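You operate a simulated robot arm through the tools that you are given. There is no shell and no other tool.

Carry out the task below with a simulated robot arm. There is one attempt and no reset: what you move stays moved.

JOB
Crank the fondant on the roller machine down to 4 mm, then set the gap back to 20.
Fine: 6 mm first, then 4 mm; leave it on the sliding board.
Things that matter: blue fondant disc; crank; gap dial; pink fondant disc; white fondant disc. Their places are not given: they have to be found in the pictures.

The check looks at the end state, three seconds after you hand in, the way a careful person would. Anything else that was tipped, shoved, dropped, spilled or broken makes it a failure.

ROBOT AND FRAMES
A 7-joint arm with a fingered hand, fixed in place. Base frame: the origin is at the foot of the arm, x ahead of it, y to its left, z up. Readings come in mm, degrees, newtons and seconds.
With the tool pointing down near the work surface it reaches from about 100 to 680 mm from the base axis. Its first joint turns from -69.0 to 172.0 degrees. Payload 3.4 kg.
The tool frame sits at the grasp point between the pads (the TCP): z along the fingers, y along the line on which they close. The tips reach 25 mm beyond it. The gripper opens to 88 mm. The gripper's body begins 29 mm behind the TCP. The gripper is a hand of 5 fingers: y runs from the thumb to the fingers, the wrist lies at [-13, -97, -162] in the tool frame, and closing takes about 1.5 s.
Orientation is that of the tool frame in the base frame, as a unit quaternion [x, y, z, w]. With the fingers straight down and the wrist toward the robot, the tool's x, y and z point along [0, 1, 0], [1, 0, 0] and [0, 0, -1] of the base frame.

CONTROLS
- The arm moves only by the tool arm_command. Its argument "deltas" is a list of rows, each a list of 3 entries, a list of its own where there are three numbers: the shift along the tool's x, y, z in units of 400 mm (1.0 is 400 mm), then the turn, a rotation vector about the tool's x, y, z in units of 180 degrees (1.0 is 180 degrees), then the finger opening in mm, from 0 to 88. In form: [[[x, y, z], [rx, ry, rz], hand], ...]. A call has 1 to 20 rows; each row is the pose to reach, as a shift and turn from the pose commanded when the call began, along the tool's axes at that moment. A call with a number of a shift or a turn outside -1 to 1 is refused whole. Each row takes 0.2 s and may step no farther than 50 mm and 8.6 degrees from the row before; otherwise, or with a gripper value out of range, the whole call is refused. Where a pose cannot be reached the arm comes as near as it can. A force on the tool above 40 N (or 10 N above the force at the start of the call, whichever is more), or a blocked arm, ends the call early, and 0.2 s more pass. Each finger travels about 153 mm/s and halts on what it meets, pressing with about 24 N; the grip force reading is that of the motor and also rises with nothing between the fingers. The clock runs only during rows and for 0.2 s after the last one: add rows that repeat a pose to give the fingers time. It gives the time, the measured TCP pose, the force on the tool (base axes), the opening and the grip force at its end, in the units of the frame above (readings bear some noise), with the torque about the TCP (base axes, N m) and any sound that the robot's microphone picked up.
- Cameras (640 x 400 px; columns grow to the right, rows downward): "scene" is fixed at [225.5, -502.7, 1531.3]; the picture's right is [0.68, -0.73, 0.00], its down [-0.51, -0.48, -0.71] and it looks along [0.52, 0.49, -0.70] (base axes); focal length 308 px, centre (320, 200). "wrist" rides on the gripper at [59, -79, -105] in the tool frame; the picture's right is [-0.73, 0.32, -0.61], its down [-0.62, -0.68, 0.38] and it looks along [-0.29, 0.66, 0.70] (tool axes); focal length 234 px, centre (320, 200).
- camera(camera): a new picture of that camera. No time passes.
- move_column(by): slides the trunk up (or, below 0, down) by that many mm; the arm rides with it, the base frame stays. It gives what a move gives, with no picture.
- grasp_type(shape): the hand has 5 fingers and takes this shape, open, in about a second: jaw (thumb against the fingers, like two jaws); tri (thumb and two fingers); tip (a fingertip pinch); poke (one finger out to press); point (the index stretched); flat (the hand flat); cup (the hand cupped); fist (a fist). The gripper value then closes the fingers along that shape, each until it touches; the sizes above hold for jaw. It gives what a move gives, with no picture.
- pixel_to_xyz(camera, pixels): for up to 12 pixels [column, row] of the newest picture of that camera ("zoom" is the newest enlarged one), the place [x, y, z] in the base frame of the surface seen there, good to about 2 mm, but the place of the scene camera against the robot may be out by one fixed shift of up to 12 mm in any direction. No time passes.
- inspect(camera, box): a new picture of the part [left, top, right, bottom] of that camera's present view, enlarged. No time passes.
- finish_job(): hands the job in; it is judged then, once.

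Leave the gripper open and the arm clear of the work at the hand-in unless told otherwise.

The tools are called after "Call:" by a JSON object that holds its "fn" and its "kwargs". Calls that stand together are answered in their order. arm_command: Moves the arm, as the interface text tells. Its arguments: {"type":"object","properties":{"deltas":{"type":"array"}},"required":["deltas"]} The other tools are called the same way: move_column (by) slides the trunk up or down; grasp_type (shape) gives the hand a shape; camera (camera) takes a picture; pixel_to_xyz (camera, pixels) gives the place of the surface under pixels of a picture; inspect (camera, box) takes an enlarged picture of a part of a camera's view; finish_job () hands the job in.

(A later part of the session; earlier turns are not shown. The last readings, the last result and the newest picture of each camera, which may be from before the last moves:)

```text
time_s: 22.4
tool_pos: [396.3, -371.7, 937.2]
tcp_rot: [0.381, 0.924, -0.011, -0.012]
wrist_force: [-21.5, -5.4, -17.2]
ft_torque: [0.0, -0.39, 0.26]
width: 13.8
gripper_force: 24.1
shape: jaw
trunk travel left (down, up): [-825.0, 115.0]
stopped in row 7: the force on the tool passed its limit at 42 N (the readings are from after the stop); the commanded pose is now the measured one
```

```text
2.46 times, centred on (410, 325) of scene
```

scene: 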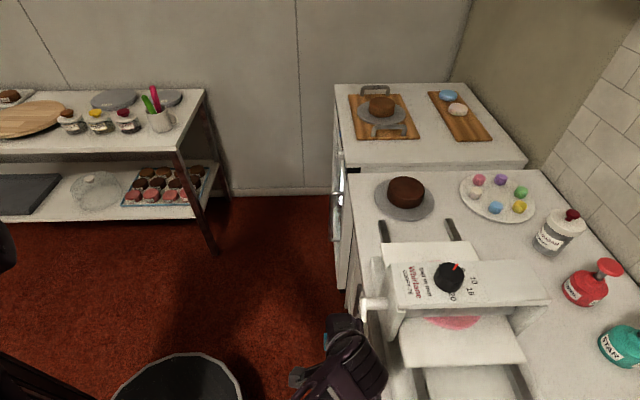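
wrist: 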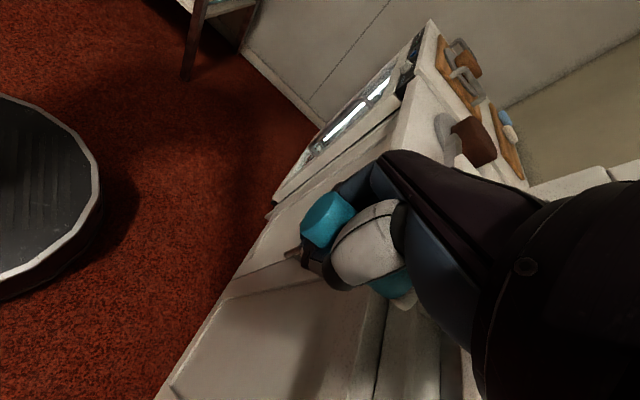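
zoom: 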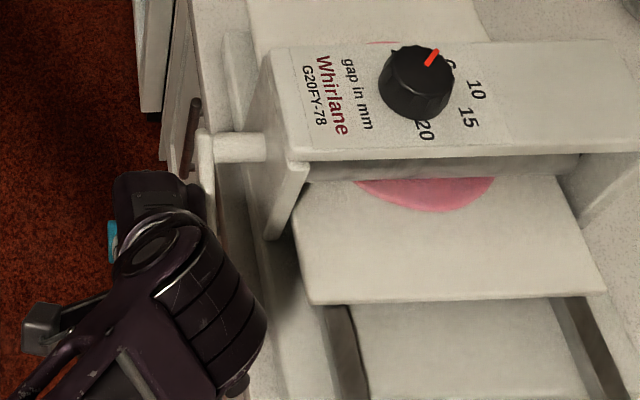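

The counter edge is at u≈620 and the hand stays within u≈590, so the bottom of the circle is clear. I continue from about 140° to 240° with the corrected circle.

Call:
{"fn": "arm_command", "kwargs": {"deltas": [[[0, -0.0103, 0.0283], [0, 0, 0], 0], [[0, 0.0138, 0.045], [0, 0, 0], 0], [[0, 0.0403, 0.0575], [0, 0, 0], 0], [[0, 0.0685, 0.065], [0, 0, 0], 0], [[0, 0.0975, 0.0675], [0, 0, 0], 0], [[0, 0.1265, 0.065], [0, 0, 0], 0], [[0, 0.1548, 0.0575], [0, 0, 0], 0], [[0, 0.1813, 0.045], [0, 0, 0], 0], [[0, 0.2053, 0.0283], [0, 0, 0], 0], [[0, 0.2053, 0.0283], [0, 0, 0], 0]]}}

Call:
{"fn": "inspect", "kwargs": {"camera": "scene", "box": [280, 230, 540, 400]}}

Call:
{"fn": "camera", "kwargs": {"camera": "wrist"}}

```text
time_s: 24.6
tool_pos: [457.5, -312.6, 930.8]
tcp_rot: [0.383, 0.924, -0.008, -0.006]
wrist_force: [-3.6, 1.4, 0.3]
ft_torque: [-0.02, -0.11, 0.07]
width: 11.1
gripper_force: 23.7
shape: jaw
trunk travel left (down, up): [-825.0, 115.0]
```

```text
2.35 times, centred on (410, 315) of scene
```

zoom: 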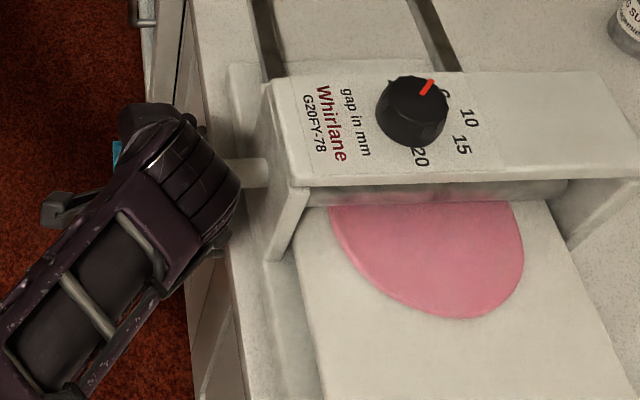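

```text
taken
```

wrist: 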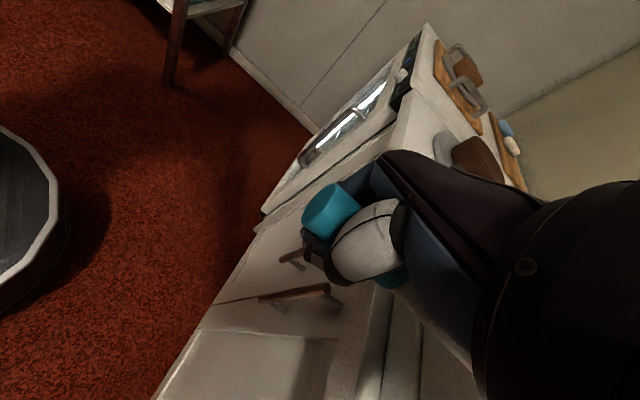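

Force is low and the disc is mostly through. I continue to about 316°.

Call:
{"fn": "arm_command", "kwargs": {"deltas": [[[0, 0.0223, -0.0193], [0, 0, 0], 0], [[0, 0.0405, -0.0418], [0, 0, 0], 0], [[0, 0.0548, -0.0675], [0, 0, 0], 0], [[0, 0.0643, -0.095], [0, 0, 0], 0], [[0, 0.0688, -0.1238], [0, 0, 0], 0], [[0, 0.0683, -0.153], [0, 0, 0], 0], [[0, 0.0628, -0.1818], [0, 0, 0], 0], [[0, 0.0523, -0.209], [0, 0, 0], 0], [[0, 0.0373, -0.234], [0, 0, 0], 0], [[0, 0.018, -0.256], [0, 0, 0], 0], [[0, 0.018, -0.256], [0, 0, 0], 0]]}}

Call:
{"fn": "inspect", "kwargs": {"camera": "scene", "box": [280, 230, 540, 400]}}

Call:
{"fn": "camera", "kwargs": {"camera": "wrist"}}

```text
time_s: 27.0
tool_pos: [464.7, -309.2, 1031.1]
tcp_rot: [0.383, 0.924, -0.009, -0.008]
wrist_force: [-15.1, -6.1, -17.6]
ft_torque: [0.13, -0.09, 0.1]
width: 13.0
gripper_force: 23.9
shape: jaw
trunk travel left (down, up): [-825.0, 115.0]
```

```text
2.35 times, centred on (410, 315) of scene
```

zoom: 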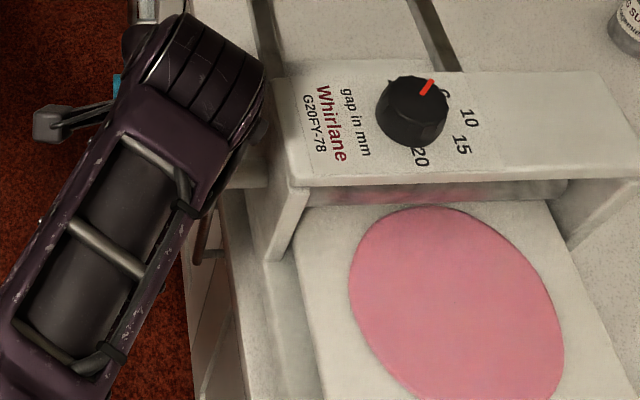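

```text
taken
```

wrist: 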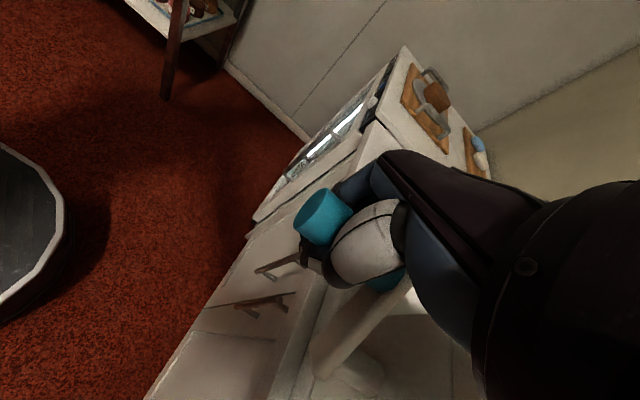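

The whole disc is out in front of the bridge and looks larger and thinner. I measure its thickness over the board.

Call:
{"fn": "pixel_to_xyz", "kwargs": {"camera": "zoom", "pixels": [[430, 220], [400, 260], [450, 300], [500, 350], [550, 330], [320, 240], [335, 350], [560, 250], [580, 290], [365, 300], [470, 260], [320, 300]]}}

Call:
{"fn": "camera", "kwargs": {"camera": "scene"}}

```text
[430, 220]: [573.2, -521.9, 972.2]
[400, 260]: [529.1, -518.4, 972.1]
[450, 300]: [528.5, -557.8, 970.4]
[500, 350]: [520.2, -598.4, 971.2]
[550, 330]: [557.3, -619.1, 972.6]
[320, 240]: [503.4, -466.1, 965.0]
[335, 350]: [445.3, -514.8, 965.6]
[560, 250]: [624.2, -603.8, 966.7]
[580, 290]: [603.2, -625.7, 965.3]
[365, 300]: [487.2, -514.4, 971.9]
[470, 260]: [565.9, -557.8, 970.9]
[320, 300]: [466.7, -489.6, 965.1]
```

```text
taken
```

scene: 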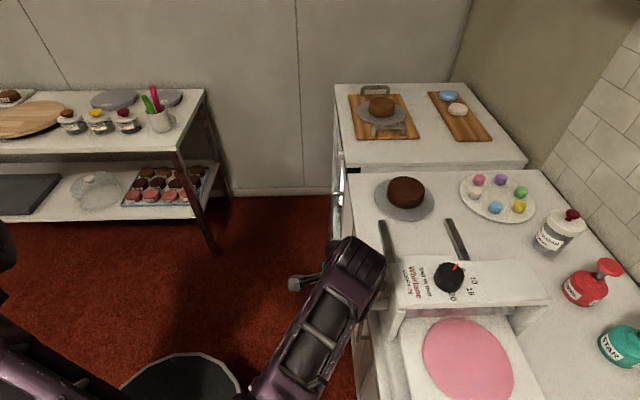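

The disc reads 6.3 mm over the board all across, so the 6 mm pass is done. I finish the turn up to the top so that I can release the handle in its upright position.

Call:
{"fn": "arm_command", "kwargs": {"deltas": [[[0, -0.018, -0.006], [0, 0, 0], 0], [[0, -0.033, -0.0143], [0, 0, 0], 0], [[0, -0.0578, -0.028], [0, 0, 0], 0], [[0, -0.0845, -0.0373], [0, 0, 0], 0], [[0, -0.1125, -0.0415], [0, 0, 0], 0], [[0, -0.1125, -0.0415], [0, 0, 0], 0]]}}

Call:
{"fn": "camera", "kwargs": {"camera": "scene"}}

Call:
{"fn": "camera", "kwargs": {"camera": "wrist"}}

```text
time_s: 28.4
tool_pos: [434.6, -338.2, 1048.6]
tcp_rot: [0.383, 0.924, -0.009, -0.006]
wrist_force: [-3.7, 1.7, -11.1]
ft_torque: [-0.05, 0.04, 0.18]
width: 12.1
gripper_force: 23.7
shape: jaw
trunk travel left (down, up): [-825.0, 115.0]
```

```text
taken
```

scene: 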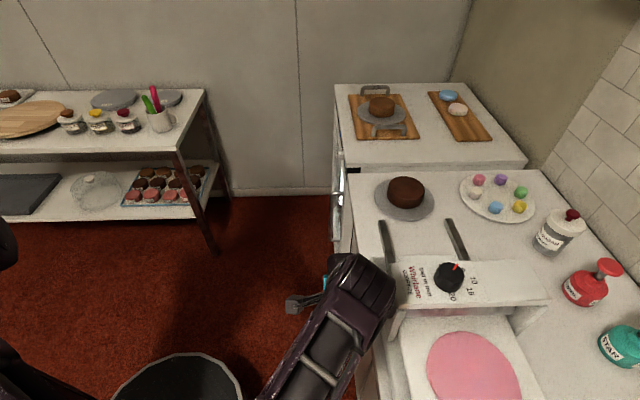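

```text
taken
```

wrist: 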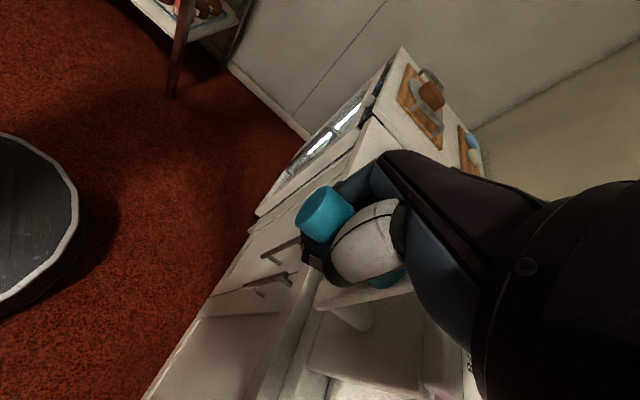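

The handle is back at the top after one full turn, and the board is well forward with the disc clear. I open the hand and lift off.

Call:
{"fn": "arm_command", "kwargs": {"deltas": [[[0, 0, 0], [0, 0, 0], 30], [[0, 0, 0], [0, 0, 0], 60], [[0, 0, 0], [0, 0, 0], 88], [[0, 0, 0], [0, 0, 0], 88], [[0, 0, 0], [0, 0, 0], 88], [[0, 0, -0.06], [0, 0, 0], 88], [[0, 0, -0.15], [0, 0, 0], 88], [[0, 0, -0.26], [0, 0, 0], 88], [[0, 0, -0.36], [0, 0, 0], 88], [[0, 0, -0.43], [0, 0, 0], 88], [[0, 0, -0.43], [0, 0, 0], 88]]}}

Call:
{"fn": "camera", "kwargs": {"camera": "wrist"}}

Call:
{"fn": "camera", "kwargs": {"camera": "scene"}}

```text
time_s: 30.8
tool_pos: [437.6, -337.0, 1221.8]
tcp_rot: [0.383, 0.924, -0.009, -0.007]
wrist_force: [-0.5, 0.1, 0.1]
ft_torque: [-0.01, 0.01, 0.02]
width: 87.8
gripper_force: 0.0
shape: jaw
trunk travel left (down, up): [-825.0, 115.0]
```

```text
taken
```

wrist: 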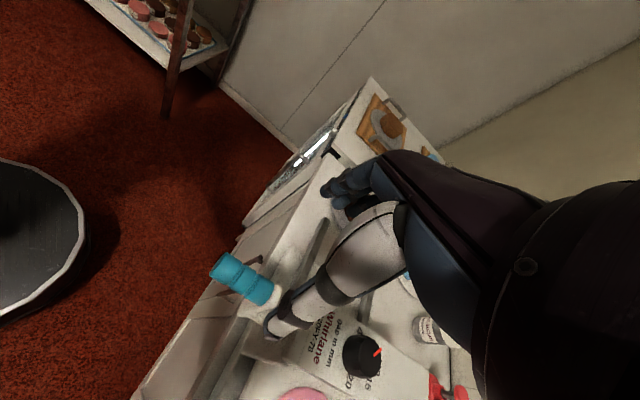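

```text
taken
```

scene: 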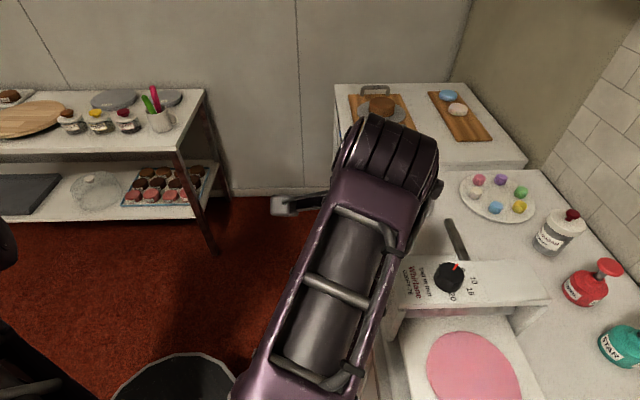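

The handle is free and upright. The hand has picked up a 1.3° tilt from the earlier force stop. I straighten that first.

Call:
{"fn": "arm_command", "kwargs": {"deltas": [[[0, 0, -0.02], [-0.007, 0, 0], 88], [[0, 0, -0.02], [-0.007, 0, 0], 88]]}}

```text
time_s: 31.4
tool_pos: [438.1, -336.7, 1229.1]
tcp_rot: [0.384, 0.923, 0.001, -0.003]
wrist_force: [-0.2, 0.2, 0.5]
ft_torque: [0.0, 0.02, 0.02]
width: 87.8
gripper_force: 0.1
shape: jaw
trunk travel left (down, up): [-825.0, 115.0]
```

Now I move over the knob and turn the hand to the same start orientation as before (-69°).

Call:
{"fn": "arm_command", "kwargs": {"deltas": [[[-0.03, -0.001, 0.0], [0, 0, 0.0452], 88], [[-0.06, -0.002, 0.0], [0, 0, 0.0904], 88], [[-0.1, -0.003, 0.01], [0, 0, 0.1356], 88], [[-0.13, -0.004, 0.02], [0, 0, 0.1808], 88], [[-0.165, -0.005, 0.03], [0, 0, 0.226], 88], [[-0.2, -0.006, 0.05], [0, 0, 0.2712], 88], [[-0.23, -0.007, 0.06], [0, 0, 0.3164], 88], [[-0.265, -0.008, 0.08], [0, 0, 0.3616], 88], [[-0.3, -0.009, 0.1], [0, 0, 0.4068], 88], [[-0.33, -0.01, 0.12], [0, 0, 0.452], 88], [[-0.36, -0.011, 0.14], [0, 0, 0.4972], 88], [[-0.395, -0.012, 0.16], [0, 0, 0.5424], 88], [[-0.43, -0.013, 0.18], [0, 0, 0.5876], 88], [[-0.456, -0.014, 0.1975], [0, 0, 0.632], 88], [[-0.456, -0.014, 0.1975], [0, 0, 0.632], 88], [[-0.456, -0.014, 0.1975], [0, 0, 0.632], 88]]}}

Call:
{"fn": "camera", "kwargs": {"camera": "wrist"}}

Call:
{"fn": "inspect", "kwargs": {"camera": "scene", "box": [340, 150, 580, 320]}}

```text
time_s: 34.8
tool_pos: [563.0, -468.3, 1149.6]
tcp_rot: [0.983, 0.183, -0.002, -0.002]
wrist_force: [-0.1, 0.3, 0.1]
ft_torque: [0.01, -0.01, -0.05]
width: 88.2
gripper_force: 0.2
shape: jaw
trunk travel left (down, up): [-825.0, 115.0]
```

```text
taken
```

wrist: 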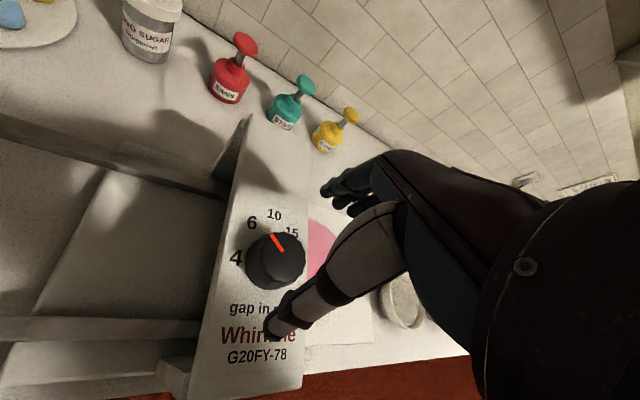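

```text
2.35 times, centred on (460, 235) of scene
```

zoom: 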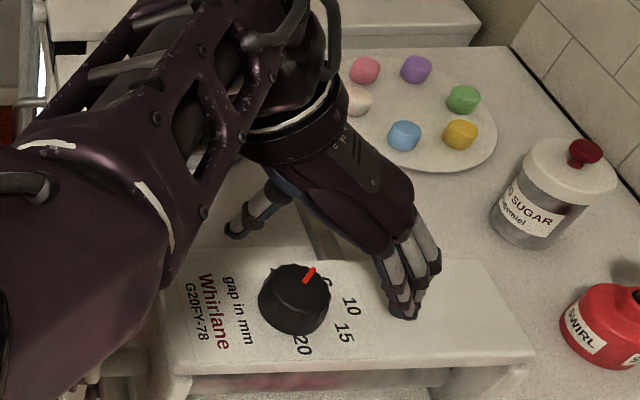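

I lower to the knob as before and close on it.

Call:
{"fn": "arm_command", "kwargs": {"deltas": [[[0, 0, 0.05], [0, 0, 0], 88], [[0, 0.004, 0.1], [0, 0, 0], 88], [[0, 0.004, 0.129], [0, 0, 0], 88], [[0, 0.004, 0.129], [0, 0, 0], 88], [[0, 0.004, 0.129], [0, 0, 0], 60], [[0, 0.004, 0.129], [0, 0, 0], 45], [[0, 0.004, 0.129], [0, 0, 0], 36], [[0, 0.004, 0.129], [0, 0, 0], 32], [[0, 0.004, 0.129], [0, 0, 0], 32], [[0, 0.004, 0.129], [0, 0, 0], 32]]}}

```text
time_s: 37.0
tool_pos: [563.0, -467.6, 1096.9]
tcp_rot: [0.983, 0.184, -0.003, -0.002]
wrist_force: [-0.3, 3.1, -1.5]
ft_torque: [0.07, -0.02, -0.01]
width: 35.4
gripper_force: 24.1
shape: jaw
trunk travel left (down, up): [-825.0, 115.0]
```

The knob is held at 35.4 mm, as before. I turn about 40° counter-clockwise toward 4.

Call:
{"fn": "arm_command", "kwargs": {"deltas": [[[0, 0, 0.0], [0, 0, -0.03], 32], [[0, 0, 0], [0, 0, -0.06], 32], [[0, 0, 0], [0, 0, -0.09], 32], [[0, 0, 0], [0, 0, -0.12], 32], [[0, 0, 0], [0, 0, -0.15], 32], [[0, 0, 0], [0, 0, -0.18], 32], [[0, 0, 0], [0, 0, -0.21], 32], [[0, 0, 0], [0, 0, -0.22], 32], [[0, 0, 0], [0, 0, -0.22], 32]]}}

Call:
{"fn": "inspect", "kwargs": {"camera": "wrist", "box": [250, 170, 370, 290]}}

```text
time_s: 39.0
tool_pos: [561.8, -469.1, 1099.0]
tcp_rot: [0.862, 0.506, -0.001, -0.002]
wrist_force: [-5.9, 4.6, -1.5]
ft_torque: [0.11, 0.13, 0.0]
width: 34.9
gripper_force: 23.9
shape: jaw
trunk travel left (down, up): [-825.0, 115.0]
```

```text
3.33 times, centred on (310, 230) of wrist
```

zoom: 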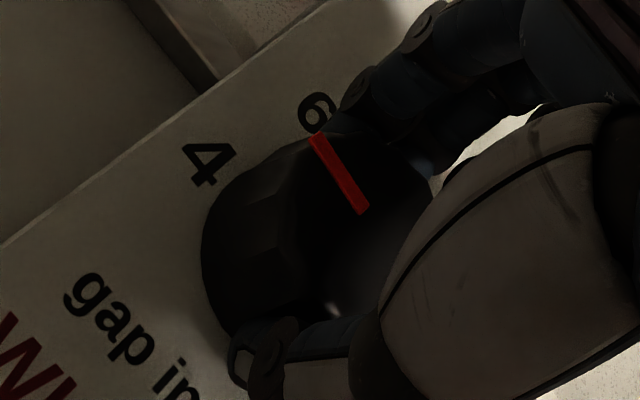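

The pointer moved on. I measure its angle while still holding.

Call:
{"fn": "pixel_to_xyz", "kwargs": {"camera": "zoom", "pixels": [[360, 206], [353, 194], [345, 181], [338, 169], [331, 158], [324, 146], [318, 138], [212, 160]]}}

```text
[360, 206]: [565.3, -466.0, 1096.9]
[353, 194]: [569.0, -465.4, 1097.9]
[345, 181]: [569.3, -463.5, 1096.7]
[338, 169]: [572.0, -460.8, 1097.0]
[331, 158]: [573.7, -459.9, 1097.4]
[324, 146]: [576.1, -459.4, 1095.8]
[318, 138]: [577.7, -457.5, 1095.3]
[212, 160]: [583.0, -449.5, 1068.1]
```

The pointer is at about 36–39°, with 4 being at 45°. I turn another 8°.

Call:
{"fn": "arm_command", "kwargs": {"deltas": [[[0, 0, 0.0], [0, 0, -0.015], 32], [[0, 0, 0], [0, 0, -0.03], 32], [[0, 0, 0], [0, 0, -0.045], 32], [[0, 0, 0], [0, 0, -0.045], 32]]}}

Call:
{"fn": "inspect", "kwargs": {"camera": "wrist", "box": [250, 170, 370, 290]}}

```text
time_s: 40.0
tool_pos: [561.9, -469.2, 1097.8]
tcp_rot: [0.825, 0.565, 0.0, -0.002]
wrist_force: [-5.3, 3.0, -1.2]
ft_torque: [0.08, 0.14, -0.06]
width: 34.8
gripper_force: 23.5
shape: jaw
trunk travel left (down, up): [-825.0, 115.0]
```

```text
3.33 times, centred on (310, 230) of wrist
```

zoom: 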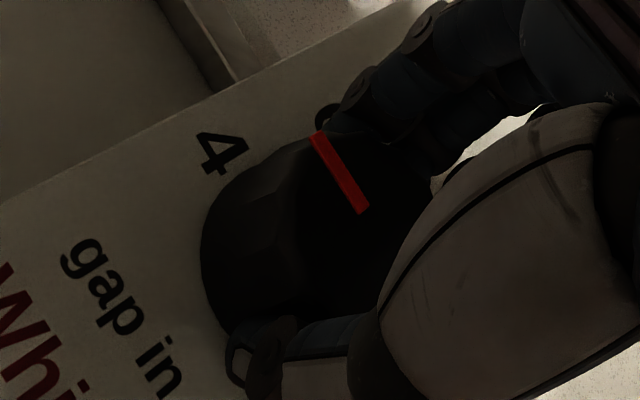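

The knob follows the hand. I release and back off for a clear look.

Call:
{"fn": "arm_command", "kwargs": {"deltas": [[[0, 0, 0.0], [0, 0, 0], 50], [[0, 0, 0], [0, 0, 0], 70], [[0, 0, 0], [0, 0, 0], 88], [[0, 0, 0], [0, 0, 0], 88], [[0, 0, -0.06], [0, 0, 0], 88], [[-0.06, 0, -0.15], [0, 0, 0], 88], [[-0.15, -0.05, -0.2], [0, 0, 0], 88], [[-0.2135, -0.072, -0.225], [0, 0, 0], 88], [[-0.2135, -0.072, -0.225], [0, 0, 0], 88]]}}

Call:
{"fn": "inspect", "kwargs": {"camera": "wrist", "box": [150, 140, 250, 230]}}

```text
time_s: 42.0
tool_pos: [505.8, -541.1, 1188.1]
tcp_rot: [0.825, 0.566, -0.001, -0.003]
wrist_force: [0.1, 0.6, 0.5]
ft_torque: [0.0, 0.0, 0.02]
width: 87.8
gripper_force: 0.2
shape: jaw
trunk travel left (down, up): [-825.0, 115.0]
```

```text
4.44 times, centred on (200, 185) of wrist
```

zoom: 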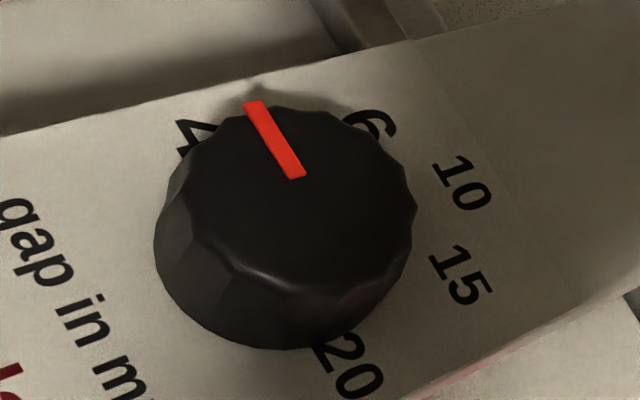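

Call:
{"fn": "pixel_to_xyz", "kwargs": {"camera": "zoom", "pixels": [[295, 174], [290, 163], [284, 152], [278, 140], [272, 129], [266, 118], [260, 108], [256, 103], [195, 135], [370, 125]]}}

Call:
{"fn": "inspect", "kwargs": {"camera": "scene", "box": [380, 230, 560, 360]}}

```text
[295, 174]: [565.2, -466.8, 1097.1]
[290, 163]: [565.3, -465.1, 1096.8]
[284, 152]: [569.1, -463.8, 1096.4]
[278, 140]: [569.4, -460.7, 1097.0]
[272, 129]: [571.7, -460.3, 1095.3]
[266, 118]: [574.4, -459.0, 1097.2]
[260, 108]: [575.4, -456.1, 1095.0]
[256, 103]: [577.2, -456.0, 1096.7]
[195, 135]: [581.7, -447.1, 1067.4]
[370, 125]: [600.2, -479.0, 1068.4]
```

```text
3.08 times, centred on (470, 295) of scene
```

zoom: 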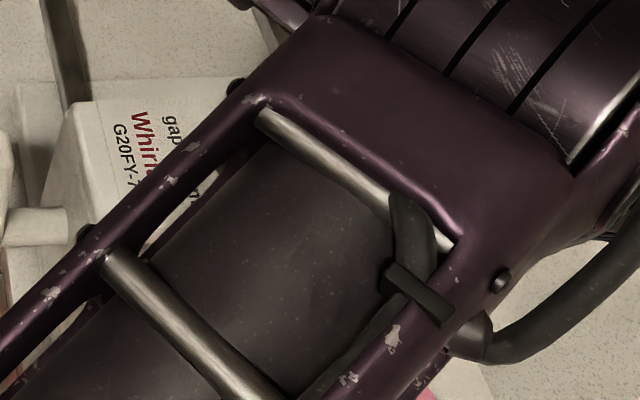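

The pointer is at about 42–46°, i.e. on 4 (three independent stops are at -45, 0 and +45). I'll recheck from the scene camera once the arm is off it. Next I go back above the crank handle.

Call:
{"fn": "arm_command", "kwargs": {"deltas": [[[0.02, -0.02, -0.05], [0, 0, -0.0366], 88], [[0.06, -0.05, -0.085], [0, 0, -0.0731], 88], [[0.1, -0.09, -0.085], [0, 0, -0.1097], 88], [[0.145, -0.13, -0.085], [0, 0, -0.1462], 88], [[0.19, -0.165, -0.085], [0, 0, -0.1828], 88], [[0.235, -0.2, -0.085], [0, 0, -0.2194], 88], [[0.28, -0.24, -0.085], [0, 0, -0.2559], 88], [[0.32, -0.28, -0.085], [0, 0, -0.2925], 88], [[0.365, -0.32, -0.085], [0, 0, -0.329], 88], [[0.4025, -0.3515, -0.085], [0, 0, -0.3656], 88], [[0.4025, -0.3515, -0.085], [0, 0, -0.3656], 88], [[0.4025, -0.3515, -0.085], [0, 0, -0.3656], 88]]}}

Call:
{"fn": "camera", "kwargs": {"camera": "wrist"}}

Call:
{"fn": "inspect", "kwargs": {"camera": "scene", "box": [420, 250, 500, 310]}}

```text
time_s: 44.6
tool_pos: [433.9, -338.4, 1223.5]
tcp_rot: [0.385, 0.923, 0.001, -0.003]
wrist_force: [-0.6, -0.6, -0.5]
ft_torque: [0.0, -0.01, 0.03]
width: 87.7
gripper_force: 0.2
shape: jaw
trunk travel left (down, up): [-825.0, 115.0]
```

```text
taken
```

wrist: 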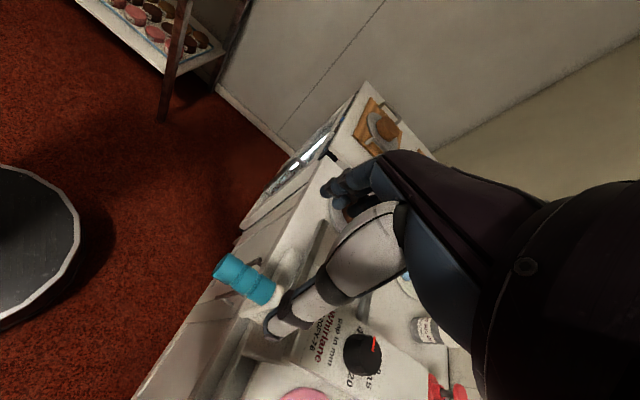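

```text
6.67 times, centred on (460, 280) of scene
```

zoom: 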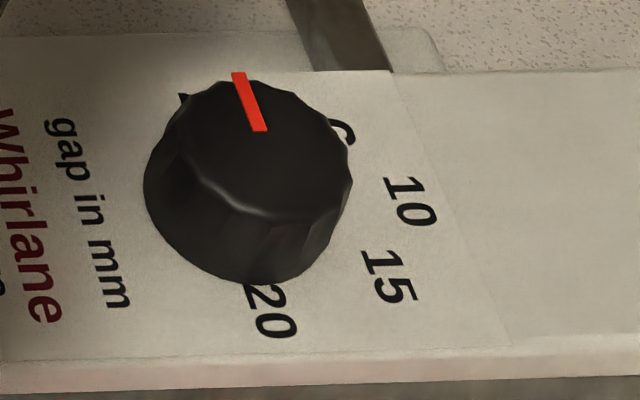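

I measure the pointer and the handle in these pictures.

Call:
{"fn": "pixel_to_xyz", "kwargs": {"camera": "zoom", "pixels": [[260, 129], [257, 119], [253, 109], [250, 99], [246, 89], [243, 80], [240, 75]]}}

Call:
{"fn": "pixel_to_xyz", "kwargs": {"camera": "wrist", "pixels": [[225, 264], [236, 272], [248, 281], [262, 290], [270, 292], [230, 282], [245, 268], [219, 272], [231, 256], [258, 300]]}}

```text
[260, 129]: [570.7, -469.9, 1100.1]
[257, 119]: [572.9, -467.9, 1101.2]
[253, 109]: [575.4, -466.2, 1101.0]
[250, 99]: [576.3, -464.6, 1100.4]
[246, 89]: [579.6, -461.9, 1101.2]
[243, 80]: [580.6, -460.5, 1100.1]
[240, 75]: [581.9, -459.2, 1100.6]
```

```text
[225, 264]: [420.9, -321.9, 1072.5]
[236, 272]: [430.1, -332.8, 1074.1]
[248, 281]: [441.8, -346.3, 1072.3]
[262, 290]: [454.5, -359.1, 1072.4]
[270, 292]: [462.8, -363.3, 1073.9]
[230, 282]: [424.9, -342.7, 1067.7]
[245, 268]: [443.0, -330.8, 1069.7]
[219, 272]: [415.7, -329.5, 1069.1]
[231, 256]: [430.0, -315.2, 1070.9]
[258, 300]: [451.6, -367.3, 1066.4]
```

The pointer is at 43.7° against the 4 stop at 44.6°, so the dial is on 4. The handle axis is at v≈71 and upright, directly below the hand. I lower and close around it.

Call:
{"fn": "arm_command", "kwargs": {"deltas": [[[0, 0, 0.08], [0, 0, 0], 88], [[0, 0, 0.18], [0, 0, 0], 88], [[0, 0, 0.28], [0, 0, 0], 88], [[0, 0, 0.36], [0, 0, 0], 88], [[0, 0, 0.419], [0, 0, 0], 88], [[0, 0, 0.419], [0, 0, 0], 88], [[0, 0, 0.419], [0, 0, 0], 60], [[0, 0, 0.419], [0, 0, 0], 35], [[0, 0, 0.419], [0, 0, 0], 15], [[0, 0, 0.419], [0, 0, 0], 0], [[0, 0, 0.419], [0, 0, 0], 0], [[0, 0, 0.419], [0, 0, 0], 0], [[0, 0, 0.419], [0, 0, 0], 0]]}}

Call:
{"fn": "camera", "kwargs": {"camera": "wrist"}}

```text
time_s: 47.4
tool_pos: [432.0, -339.5, 1053.0]
tcp_rot: [0.385, 0.923, 0.001, -0.005]
wrist_force: [-2.6, 1.3, -12.2]
ft_torque: [0.0, 0.02, 0.16]
width: 12.8
gripper_force: 24.2
shape: jaw
trunk travel left (down, up): [-825.0, 115.0]
```

```text
taken
```

wrist: 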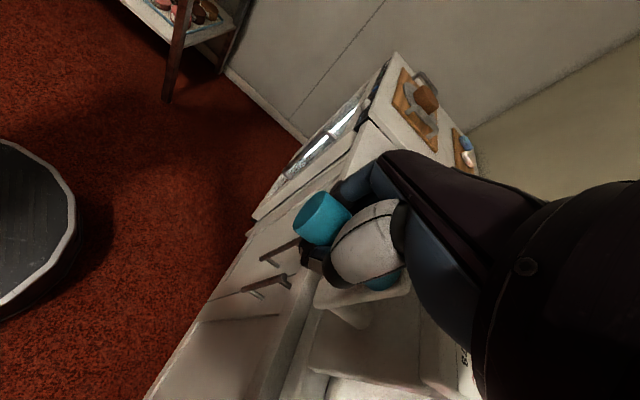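

Same hold as before. Now I crank the opposite way (top toward +v) so that the board runs back under the roller at 4 mm: first half a turn with the refined circle (centre v=67, z=985.4, R=66.5).

Call:
{"fn": "arm_command", "kwargs": {"deltas": [[[0, 0.0178, 0.0125], [0, 0, 0], 0], [[0, 0.0458, 0.02], [0, 0, 0], 0], [[0, 0.0723, 0.0323], [0, 0, 0], 0], [[0, 0.0958, 0.049], [0, 0, 0], 0], [[0, 0.1163, 0.0695], [0, 0, 0], 0], [[0, 0.133, 0.093], [0, 0, 0], 0], [[0, 0.1453, 0.1195], [0, 0, 0], 0], [[0, 0.1528, 0.1475], [0, 0, 0], 0], [[0, 0.1553, 0.1763], [0, 0, 0], 0], [[0, 0.1528, 0.205], [0, 0, 0], 0], [[0, 0.1453, 0.233], [0, 0, 0], 0], [[0, 0.133, 0.2595], [0, 0, 0], 0], [[0, 0.1163, 0.283], [0, 0, 0], 0], [[0, 0.0958, 0.3035], [0, 0, 0], 0], [[0, 0.0723, 0.3203], [0, 0, 0], 0], [[0, 0.0458, 0.3325], [0, 0, 0], 0], [[0, 0.0178, 0.34], [0, 0, 0], 0], [[0, -0.011, 0.3425], [0, 0, 0], 0], [[0, -0.011, 0.3425], [0, 0, 0], 0]]}}

Call:
{"fn": "camera", "kwargs": {"camera": "scene"}}

Call:
{"fn": "camera", "kwargs": {"camera": "wrist"}}

```text
time_s: 51.4
tool_pos: [429.4, -339.8, 916.5]
tcp_rot: [0.385, 0.923, 0.0, -0.004]
wrist_force: [-3.1, 7.4, -18.6]
ft_torque: [-0.31, 0.14, 0.39]
width: 10.1
gripper_force: 23.6
shape: jaw
trunk travel left (down, up): [-825.0, 115.0]
```

```text
taken
```

scene: 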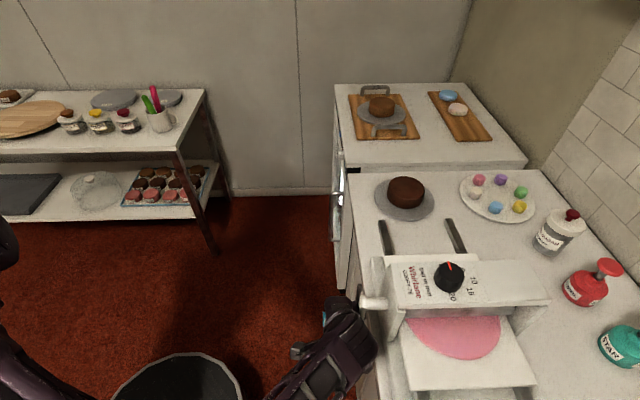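

```text
taken
```

wrist: 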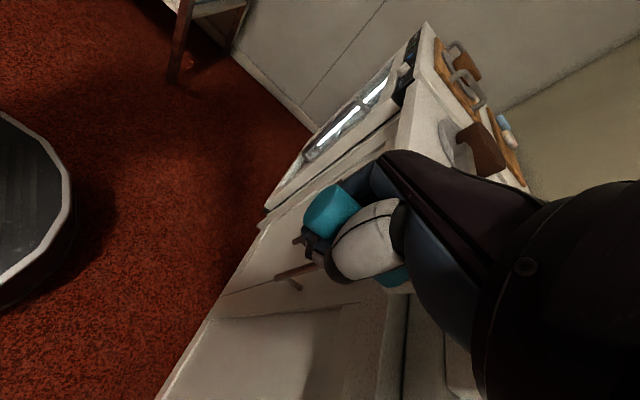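

Half a turn is done and the disc is under the roller. I continue the other half, up to just before the top.

Call:
{"fn": "arm_command", "kwargs": {"deltas": [[[0, -0.0288, -0.0025], [0, 0, 0], 0], [[0, -0.0568, -0.01], [0, 0, 0], 0], [[0, -0.0833, -0.0223], [0, 0, 0], 0], [[0, -0.1068, -0.039], [0, 0, 0], 0], [[0, -0.1273, -0.0595], [0, 0, 0], 0], [[0, -0.144, -0.083], [0, 0, 0], 0], [[0, -0.1563, -0.1095], [0, 0, 0], 0], [[0, -0.1638, -0.1375], [0, 0, 0], 0], [[0, -0.1663, -0.1663], [0, 0, 0], 0], [[0, -0.1638, -0.195], [0, 0, 0], 0], [[0, -0.1563, -0.223], [0, 0, 0], 0], [[0, -0.144, -0.2495], [0, 0, 0], 0], [[0, -0.1273, -0.273], [0, 0, 0], 0], [[0, -0.1068, -0.2935], [0, 0, 0], 0], [[0, -0.0833, -0.3103], [0, 0, 0], 0], [[0, -0.0568, -0.3225], [0, 0, 0], 0], [[0, -0.0288, -0.33], [0, 0, 0], 0], [[0, -0.0288, -0.33], [0, 0, 0], 0]]}}

Call:
{"fn": "camera", "kwargs": {"camera": "scene"}}

Call:
{"fn": "camera", "kwargs": {"camera": "wrist"}}

```text
time_s: 55.2
tool_pos: [421.6, -348.0, 1049.4]
tcp_rot: [0.385, 0.923, 0.001, -0.006]
wrist_force: [-4.6, 8.1, -27.6]
ft_torque: [-0.03, 0.2, 0.18]
width: 10.5
gripper_force: 23.6
shape: jaw
trunk travel left (down, up): [-825.0, 115.0]
```

```text
taken
```

scene: 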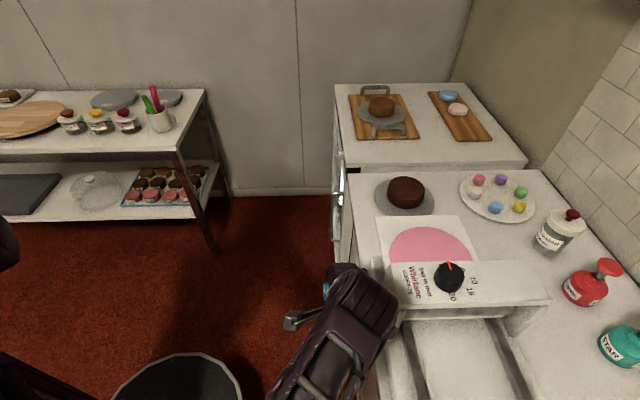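

```text
taken
```

wrist: 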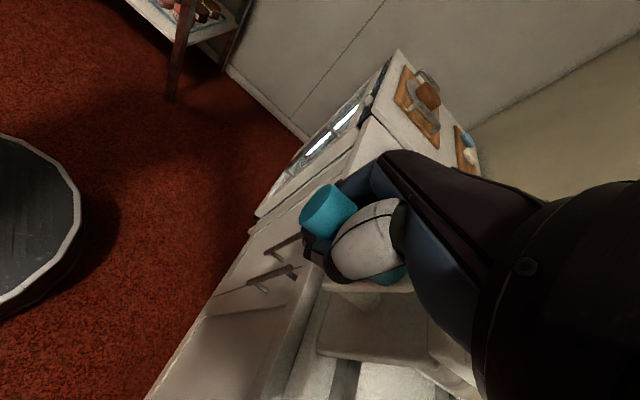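

The disc is back on the far side. I measure its thickness and extent.

Call:
{"fn": "inspect", "kwargs": {"camera": "scene", "box": [360, 190, 520, 300]}}

Call:
{"fn": "pixel_to_xyz", "kwargs": {"camera": "scene", "pixels": [[430, 232], [410, 240], [450, 245], [430, 250], [400, 255], [460, 255], [385, 225], [455, 220], [425, 222], [382, 250], [440, 240], [470, 255]]}}

```text
3.64 times, centred on (440, 245) of scene
```

zoom: 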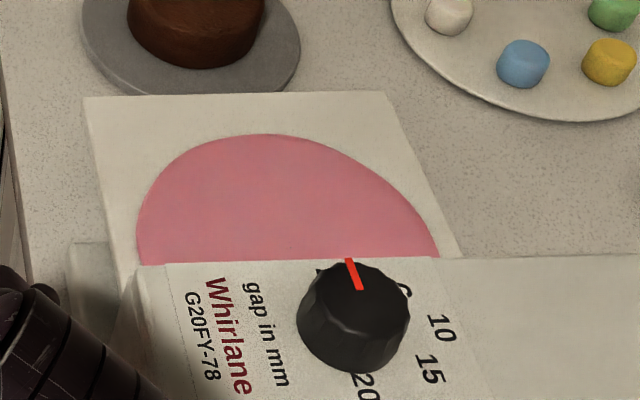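

```text
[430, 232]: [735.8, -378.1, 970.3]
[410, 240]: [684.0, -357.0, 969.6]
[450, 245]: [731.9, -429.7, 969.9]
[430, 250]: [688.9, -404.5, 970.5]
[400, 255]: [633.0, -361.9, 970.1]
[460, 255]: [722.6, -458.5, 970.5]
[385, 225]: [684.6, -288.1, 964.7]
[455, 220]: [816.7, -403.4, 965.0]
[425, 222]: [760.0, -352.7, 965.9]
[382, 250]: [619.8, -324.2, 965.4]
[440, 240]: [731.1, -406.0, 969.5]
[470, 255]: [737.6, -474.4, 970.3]
```

The thickness reads about 4–5 mm (noisy). I cross-check with the disc's diameter by sampling its rim.

Call:
{"fn": "pixel_to_xyz", "kwargs": {"camera": "zoom", "pixels": [[140, 245], [139, 220], [150, 190], [170, 166], [200, 148], [235, 138], [275, 137], [315, 146], [350, 163], [385, 188], [415, 220], [432, 245]]}}

Call:
{"fn": "pixel_to_xyz", "kwargs": {"camera": "zoom", "pixels": [[180, 200], [220, 180], [260, 160], [260, 200], [300, 180], [300, 220], [340, 200], [200, 240], [240, 230], [380, 230], [330, 240], [280, 240]]}}

Call:
{"fn": "pixel_to_xyz", "kwargs": {"camera": "zoom", "pixels": [[100, 110], [115, 160], [115, 200], [120, 230], [150, 120], [200, 115], [250, 110], [300, 110], [350, 120], [380, 130], [400, 160], [425, 200]]}}

```text
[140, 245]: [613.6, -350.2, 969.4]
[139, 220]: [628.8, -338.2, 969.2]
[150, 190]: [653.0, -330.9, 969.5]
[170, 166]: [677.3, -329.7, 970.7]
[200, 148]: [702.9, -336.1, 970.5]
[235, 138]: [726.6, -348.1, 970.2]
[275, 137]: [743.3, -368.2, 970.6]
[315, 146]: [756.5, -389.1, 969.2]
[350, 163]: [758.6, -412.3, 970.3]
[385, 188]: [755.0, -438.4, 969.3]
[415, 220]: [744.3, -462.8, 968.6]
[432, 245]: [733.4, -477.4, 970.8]
```

```text
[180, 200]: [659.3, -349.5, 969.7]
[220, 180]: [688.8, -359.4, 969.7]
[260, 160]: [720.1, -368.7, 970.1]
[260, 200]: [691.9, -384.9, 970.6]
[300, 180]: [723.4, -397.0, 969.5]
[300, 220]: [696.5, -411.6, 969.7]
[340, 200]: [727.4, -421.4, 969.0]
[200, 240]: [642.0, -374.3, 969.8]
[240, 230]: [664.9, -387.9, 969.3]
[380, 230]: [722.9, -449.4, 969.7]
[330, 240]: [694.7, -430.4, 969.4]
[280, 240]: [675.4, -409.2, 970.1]
```

```text
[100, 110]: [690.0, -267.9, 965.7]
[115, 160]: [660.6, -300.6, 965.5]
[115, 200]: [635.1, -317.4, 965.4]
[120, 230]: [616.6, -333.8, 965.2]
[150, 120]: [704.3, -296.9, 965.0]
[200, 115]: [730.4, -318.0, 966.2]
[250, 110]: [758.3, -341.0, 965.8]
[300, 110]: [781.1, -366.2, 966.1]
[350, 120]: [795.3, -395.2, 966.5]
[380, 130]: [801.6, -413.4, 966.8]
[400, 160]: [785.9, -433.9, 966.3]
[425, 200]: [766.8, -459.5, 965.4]
```

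Averages give disc 969.7 and board 965.9, so 3.9 mm thick. The rim radius grew to about 87 mm (roughly the same volume), and its near edge is well clear of the roller line. The 4 mm pass is done. I release the crank and lift.

Call:
{"fn": "arm_command", "kwargs": {"deltas": [[[0, 0, 0], [0, 0, 0], 30], [[0, 0, 0], [0, 0, 0], 60], [[0, 0, 0], [0, 0, 0], 88], [[0, 0, 0], [0, 0, 0], 88], [[0, 0, 0], [0, 0, 0], 88], [[0, 0, -0.06], [0, 0, 0], 88], [[0, 0, -0.15], [0, 0, 0], 88], [[0, 0, -0.26], [0, 0, 0], 88], [[0, 0, -0.36], [0, 0, 0], 88], [[0, 0, -0.44], [0, 0, 0], 88], [[0, 0, -0.44], [0, 0, 0], 88]]}}

Call:
{"fn": "camera", "kwargs": {"camera": "wrist"}}

Call:
{"fn": "camera", "kwargs": {"camera": "scene"}}

```text
time_s: 57.6
tool_pos: [420.1, -350.5, 1227.0]
tcp_rot: [0.387, 0.922, 0.001, -0.004]
wrist_force: [-0.4, 0.1, 0.8]
ft_torque: [0.02, -0.03, 0.02]
width: 87.9
gripper_force: 0.1
shape: jaw
trunk travel left (down, up): [-825.0, 115.0]
```

```text
taken
```

wrist: 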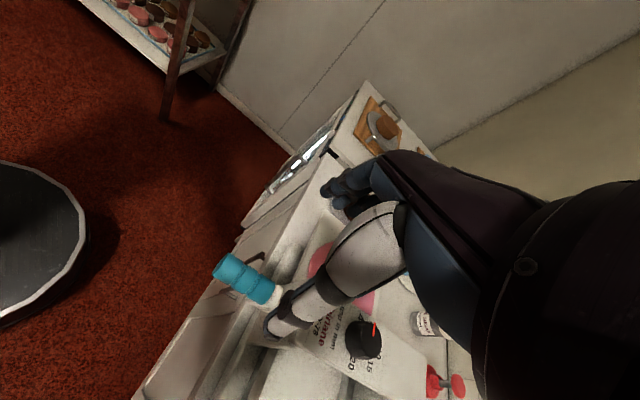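

```text
taken
```

scene: 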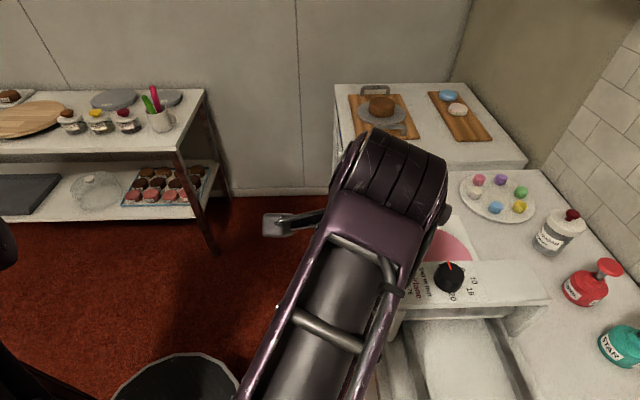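

Everything is in place. Now I go over the knob with the hand at -10°, ready to turn clockwise from 4 to 20 in steps.

Call:
{"fn": "arm_command", "kwargs": {"deltas": [[[-0.046, 0.0045, 0.0], [0, 0, 0.0303], 88], [[-0.092, 0.009, 0.0], [0, 0, 0.0606], 88], [[-0.139, 0.013, 0.01], [0, 0, 0.0909], 88], [[-0.185, 0.018, 0.03], [0, 0, 0.1212], 88], [[-0.231, 0.022, 0.05], [0, 0, 0.1515], 88], [[-0.278, 0.027, 0.075], [0, 0, 0.1818], 88], [[-0.324, 0.031, 0.1], [0, 0, 0.2121], 88], [[-0.37, 0.036, 0.13], [0, 0, 0.2424], 88], [[-0.416, 0.04, 0.16], [0, 0, 0.2727], 88], [[-0.4625, 0.0445, 0.1925], [0, 0, 0.303], 88], [[-0.4625, 0.0445, 0.1925], [0, 0, 0.303], 88], [[-0.4625, 0.0445, 0.1925], [0, 0, 0.303], 88]]}}

Call:
{"fn": "camera", "kwargs": {"camera": "wrist"}}

Call:
{"fn": "inspect", "kwargs": {"camera": "scene", "box": [340, 150, 580, 320]}}

```text
time_s: 60.2
tool_pos: [565.7, -469.7, 1147.0]
tcp_rot: [0.765, 0.644, 0.0, -0.003]
wrist_force: [-0.1, -0.6, 0.6]
ft_torque: [-0.02, -0.01, 0.02]
width: 87.8
gripper_force: 0.2
shape: jaw
trunk travel left (down, up): [-825.0, 115.0]
```

```text
taken
```

wrist: 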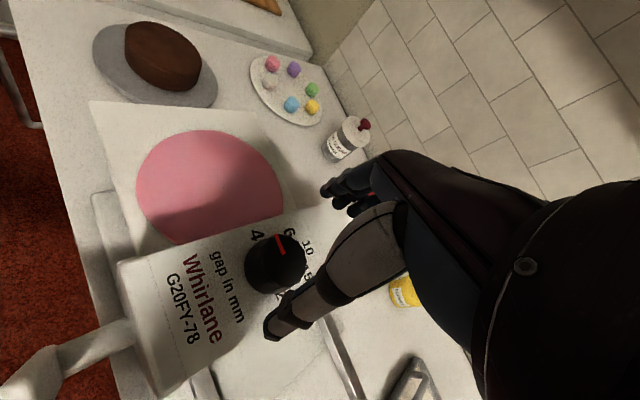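

```text
2.35 times, centred on (460, 235) of scene
```

zoom: 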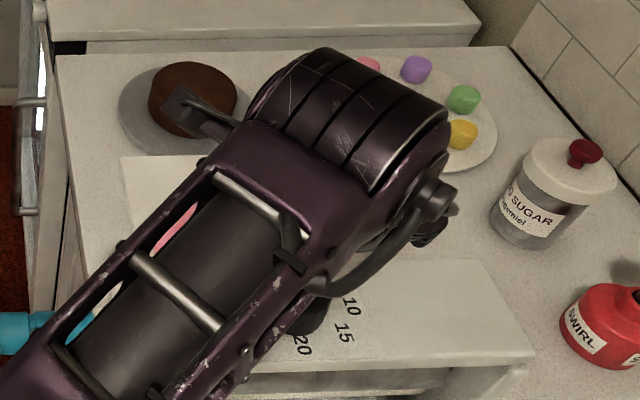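

I correct 3 mm, then lower and close on the knob.

Call:
{"fn": "arm_command", "kwargs": {"deltas": [[[0, -0.0075, 0.04], [0, 0, 0], 88], [[0, -0.0075, 0.08], [0, 0, 0], 88], [[0, -0.0075, 0.1225], [0, 0, 0], 88], [[0, -0.0075, 0.1225], [0, 0, 0], 88], [[0, -0.0075, 0.1225], [0, 0, 0], 60], [[0, -0.0075, 0.1225], [0, 0, 0], 45], [[0, -0.0075, 0.1225], [0, 0, 0], 36], [[0, -0.0075, 0.1225], [0, 0, 0], 32], [[0, -0.0075, 0.1225], [0, 0, 0], 32], [[0, -0.0075, 0.1225], [0, 0, 0], 32]]}}

Call:
{"fn": "camera", "kwargs": {"camera": "wrist"}}

```text
time_s: 62.4
tool_pos: [559.5, -467.3, 1098.7]
tcp_rot: [0.765, 0.644, 0.0, -0.002]
wrist_force: [-3.5, 0.8, -0.8]
ft_torque: [0.0, 0.05, 0.02]
width: 35.3
gripper_force: 24.0
shape: jaw
trunk travel left (down, up): [-825.0, 115.0]
```

```text
taken
```

wrist: 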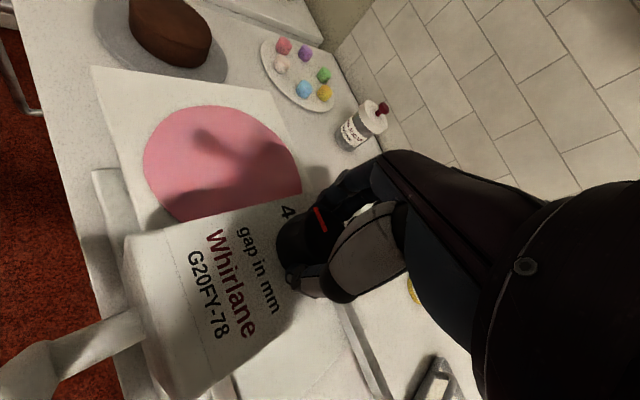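

The knob is held. I turn 60° clockwise.

Call:
{"fn": "arm_command", "kwargs": {"deltas": [[[0, 0, 0], [0, 0, 0.03], 32], [[0, 0, 0], [0, 0, 0.06], 32], [[0, 0, 0], [0, 0, 0.09], 32], [[0, 0, 0], [0, 0, 0.12], 32], [[0, 0, 0], [0, 0, 0.15], 32], [[0, 0, 0], [0, 0, 0.18], 32], [[0, 0, 0], [0, 0, 0.21], 32], [[0, 0, 0], [0, 0, 0.24], 32], [[0, 0, 0], [0, 0, 0.27], 32], [[0, 0, 0], [0, 0, 0.3], 32], [[0, 0, 0], [0, 0, 0.333], 32], [[0, 0, 0], [0, 0, 0.333], 32]]}}

Call:
{"fn": "inspect", "kwargs": {"camera": "wrist", "box": [230, 150, 390, 290]}}

```text
time_s: 65.0
tool_pos: [562.3, -467.3, 1098.4]
tcp_rot: [0.985, 0.174, -0.002, -0.002]
wrist_force: [4.5, 2.0, 0.2]
ft_torque: [0.03, -0.1, 0.03]
width: 34.7
gripper_force: 24.1
shape: jaw
trunk travel left (down, up): [-825.0, 115.0]
```

```text
2.86 times, centred on (310, 220) of wrist
```

zoom: 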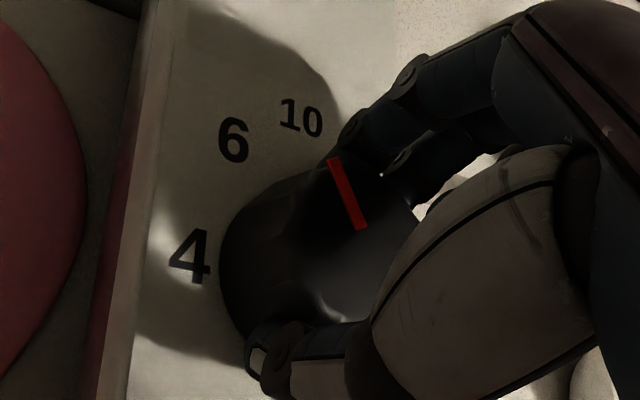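

The knob followed. I open, rise 10 mm, swing the hand back 60°, lower and regrasp.

Call:
{"fn": "arm_command", "kwargs": {"deltas": [[[0, 0, 0], [0, 0, 0], 60], [[0, 0, 0], [0, 0, 0], 88], [[0, 0, 0], [0, 0, 0], 88], [[0, 0, -0.025], [0, 0, 0], 88], [[0, 0, -0.025], [0, 0, -0.04], 88], [[0, 0, -0.025], [0, 0, -0.08], 88], [[0, 0, -0.025], [0, 0, -0.12], 88], [[0, 0, -0.025], [0, 0, -0.16], 88], [[0, 0, -0.025], [0, 0, -0.2], 88], [[0, 0, -0.025], [0, 0, -0.24], 88], [[0, 0, -0.025], [0, 0, -0.28], 88], [[0, 0, -0.025], [0, 0, -0.32], 88], [[0, 0, -0.025], [0, 0, -0.333], 88], [[0, 0, -0.025], [0, 0, -0.333], 88]]}}

Call:
{"fn": "camera", "kwargs": {"camera": "wrist"}}

```text
time_s: 68.0
tool_pos: [561.3, -467.4, 1109.0]
tcp_rot: [0.765, 0.644, 0.0, -0.002]
wrist_force: [-0.2, 0.5, 0.9]
ft_torque: [-0.03, 0.01, 0.0]
width: 87.5
gripper_force: 0.1
shape: jaw
trunk travel left (down, up): [-825.0, 115.0]
```

```text
taken
```

wrist: 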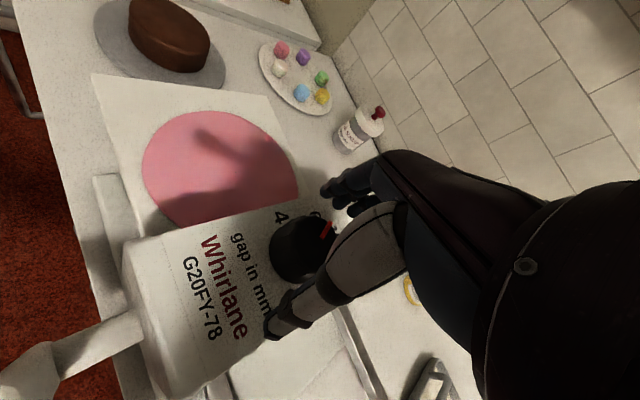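

The hand is back at -10°. I lower, regrasp and turn another 60° clockwise in one go.

Call:
{"fn": "arm_command", "kwargs": {"deltas": [[[-0.006, 0.004, 0.0265], [0, 0, 0], 88], [[-0.006, 0.004, 0.0265], [0, 0, 0], 60], [[-0.006, 0.004, 0.0265], [0, 0, 0], 45], [[-0.006, 0.004, 0.0265], [0, 0, 0], 32], [[-0.006, 0.004, 0.0265], [0, 0, 0], 32], [[-0.006, 0.004, 0.0265], [0, 0, 0], 32], [[-0.006, 0.004, 0.0265], [0, 0, 0], 32], [[-0.006, 0.004, 0.0265], [0, 0, 0.03], 32], [[-0.006, 0.004, 0.0265], [0, 0, 0.06], 32], [[-0.006, 0.004, 0.0265], [0, 0, 0.09], 32], [[-0.006, 0.004, 0.0265], [0, 0, 0.12], 32], [[-0.006, 0.004, 0.0265], [0, 0, 0.15], 32], [[-0.006, 0.004, 0.0265], [0, 0, 0.18], 32], [[-0.006, 0.004, 0.0265], [0, 0, 0.21], 32], [[-0.006, 0.004, 0.0265], [0, 0, 0.24], 32], [[-0.006, 0.004, 0.0265], [0, 0, 0.27], 32], [[-0.006, 0.004, 0.0265], [0, 0, 0.3], 32], [[-0.006, 0.004, 0.0265], [0, 0, 0.333], 32], [[-0.006, 0.004, 0.0265], [0, 0, 0.333], 32]]}}

Call:
{"fn": "inspect", "kwargs": {"camera": "wrist", "box": [230, 150, 390, 290]}}

```text
time_s: 72.0
tool_pos: [562.0, -469.0, 1100.2]
tcp_rot: [0.985, 0.175, -0.001, -0.003]
wrist_force: [-3.2, 4.9, -2.3]
ft_torque: [0.07, 0.02, -0.01]
width: 35.0
gripper_force: 24.5
shape: jaw
trunk travel left (down, up): [-825.0, 115.0]
```

```text
2.86 times, centred on (310, 220) of wrist
```

zoom: 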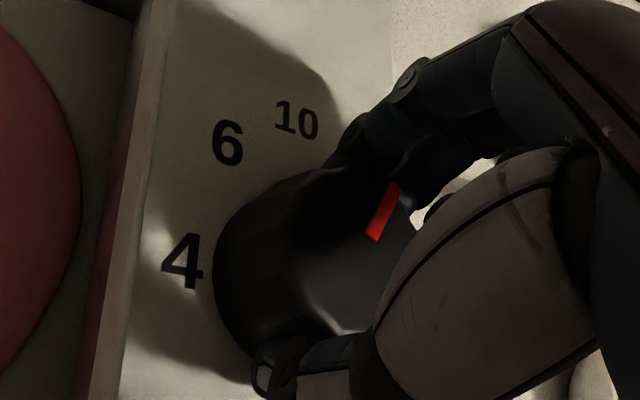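

I measure the pointer's angle here.

Call:
{"fn": "pixel_to_xyz", "kwargs": {"camera": "zoom", "pixels": [[373, 236], [377, 226], [382, 215], [386, 204], [390, 194]]}}

Call:
{"fn": "arm_command", "kwargs": {"deltas": [[[0, 0, 0], [0, 0, 0], 60], [[0, 0, 0], [0, 0, 0], 88], [[0, 0, 0], [0, 0, 0], 88], [[0, 0, -0.025], [0, 0, 0], 88], [[0, 0, -0.025], [0, 0, -0.04], 88], [[0, 0, -0.025], [0, 0, -0.08], 88], [[0, 0, -0.025], [0, 0, -0.12], 88], [[0, 0, -0.025], [0, 0, -0.16], 88], [[0, 0, -0.025], [0, 0, -0.2], 88], [[0, 0, -0.025], [0, 0, -0.24], 88], [[0, 0, -0.025], [0, 0, -0.28], 88], [[0, 0, -0.025], [0, 0, -0.32], 88], [[0, 0, -0.025], [0, 0, -0.333], 88], [[0, 0, -0.025], [0, 0, -0.333], 88]]}}

Call:
{"fn": "inspect", "kwargs": {"camera": "wrist", "box": [230, 150, 390, 290]}}

```text
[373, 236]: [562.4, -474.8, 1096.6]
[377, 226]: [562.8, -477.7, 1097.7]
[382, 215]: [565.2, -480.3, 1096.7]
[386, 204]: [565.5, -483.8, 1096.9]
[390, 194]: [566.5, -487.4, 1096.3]
```

```text
time_s: 75.0
tool_pos: [562.2, -471.9, 1108.1]
tcp_rot: [0.765, 0.644, 0.0, -0.003]
wrist_force: [0.8, 0.1, -0.1]
ft_torque: [0.0, 0.02, 0.0]
width: 87.6
gripper_force: 0.3
shape: jaw
trunk travel left (down, up): [-825.0, 115.0]
```

```text
2.86 times, centred on (310, 220) of wrist
```

zoom: 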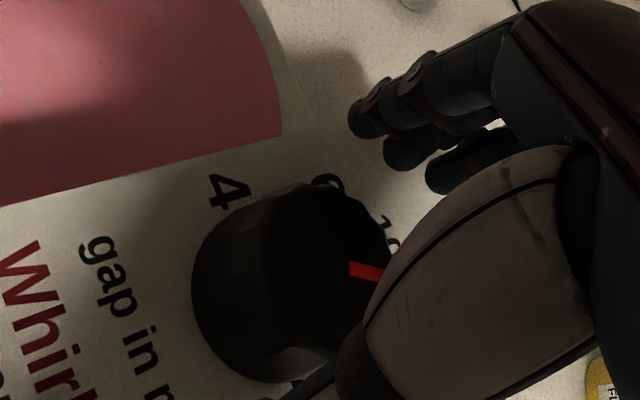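

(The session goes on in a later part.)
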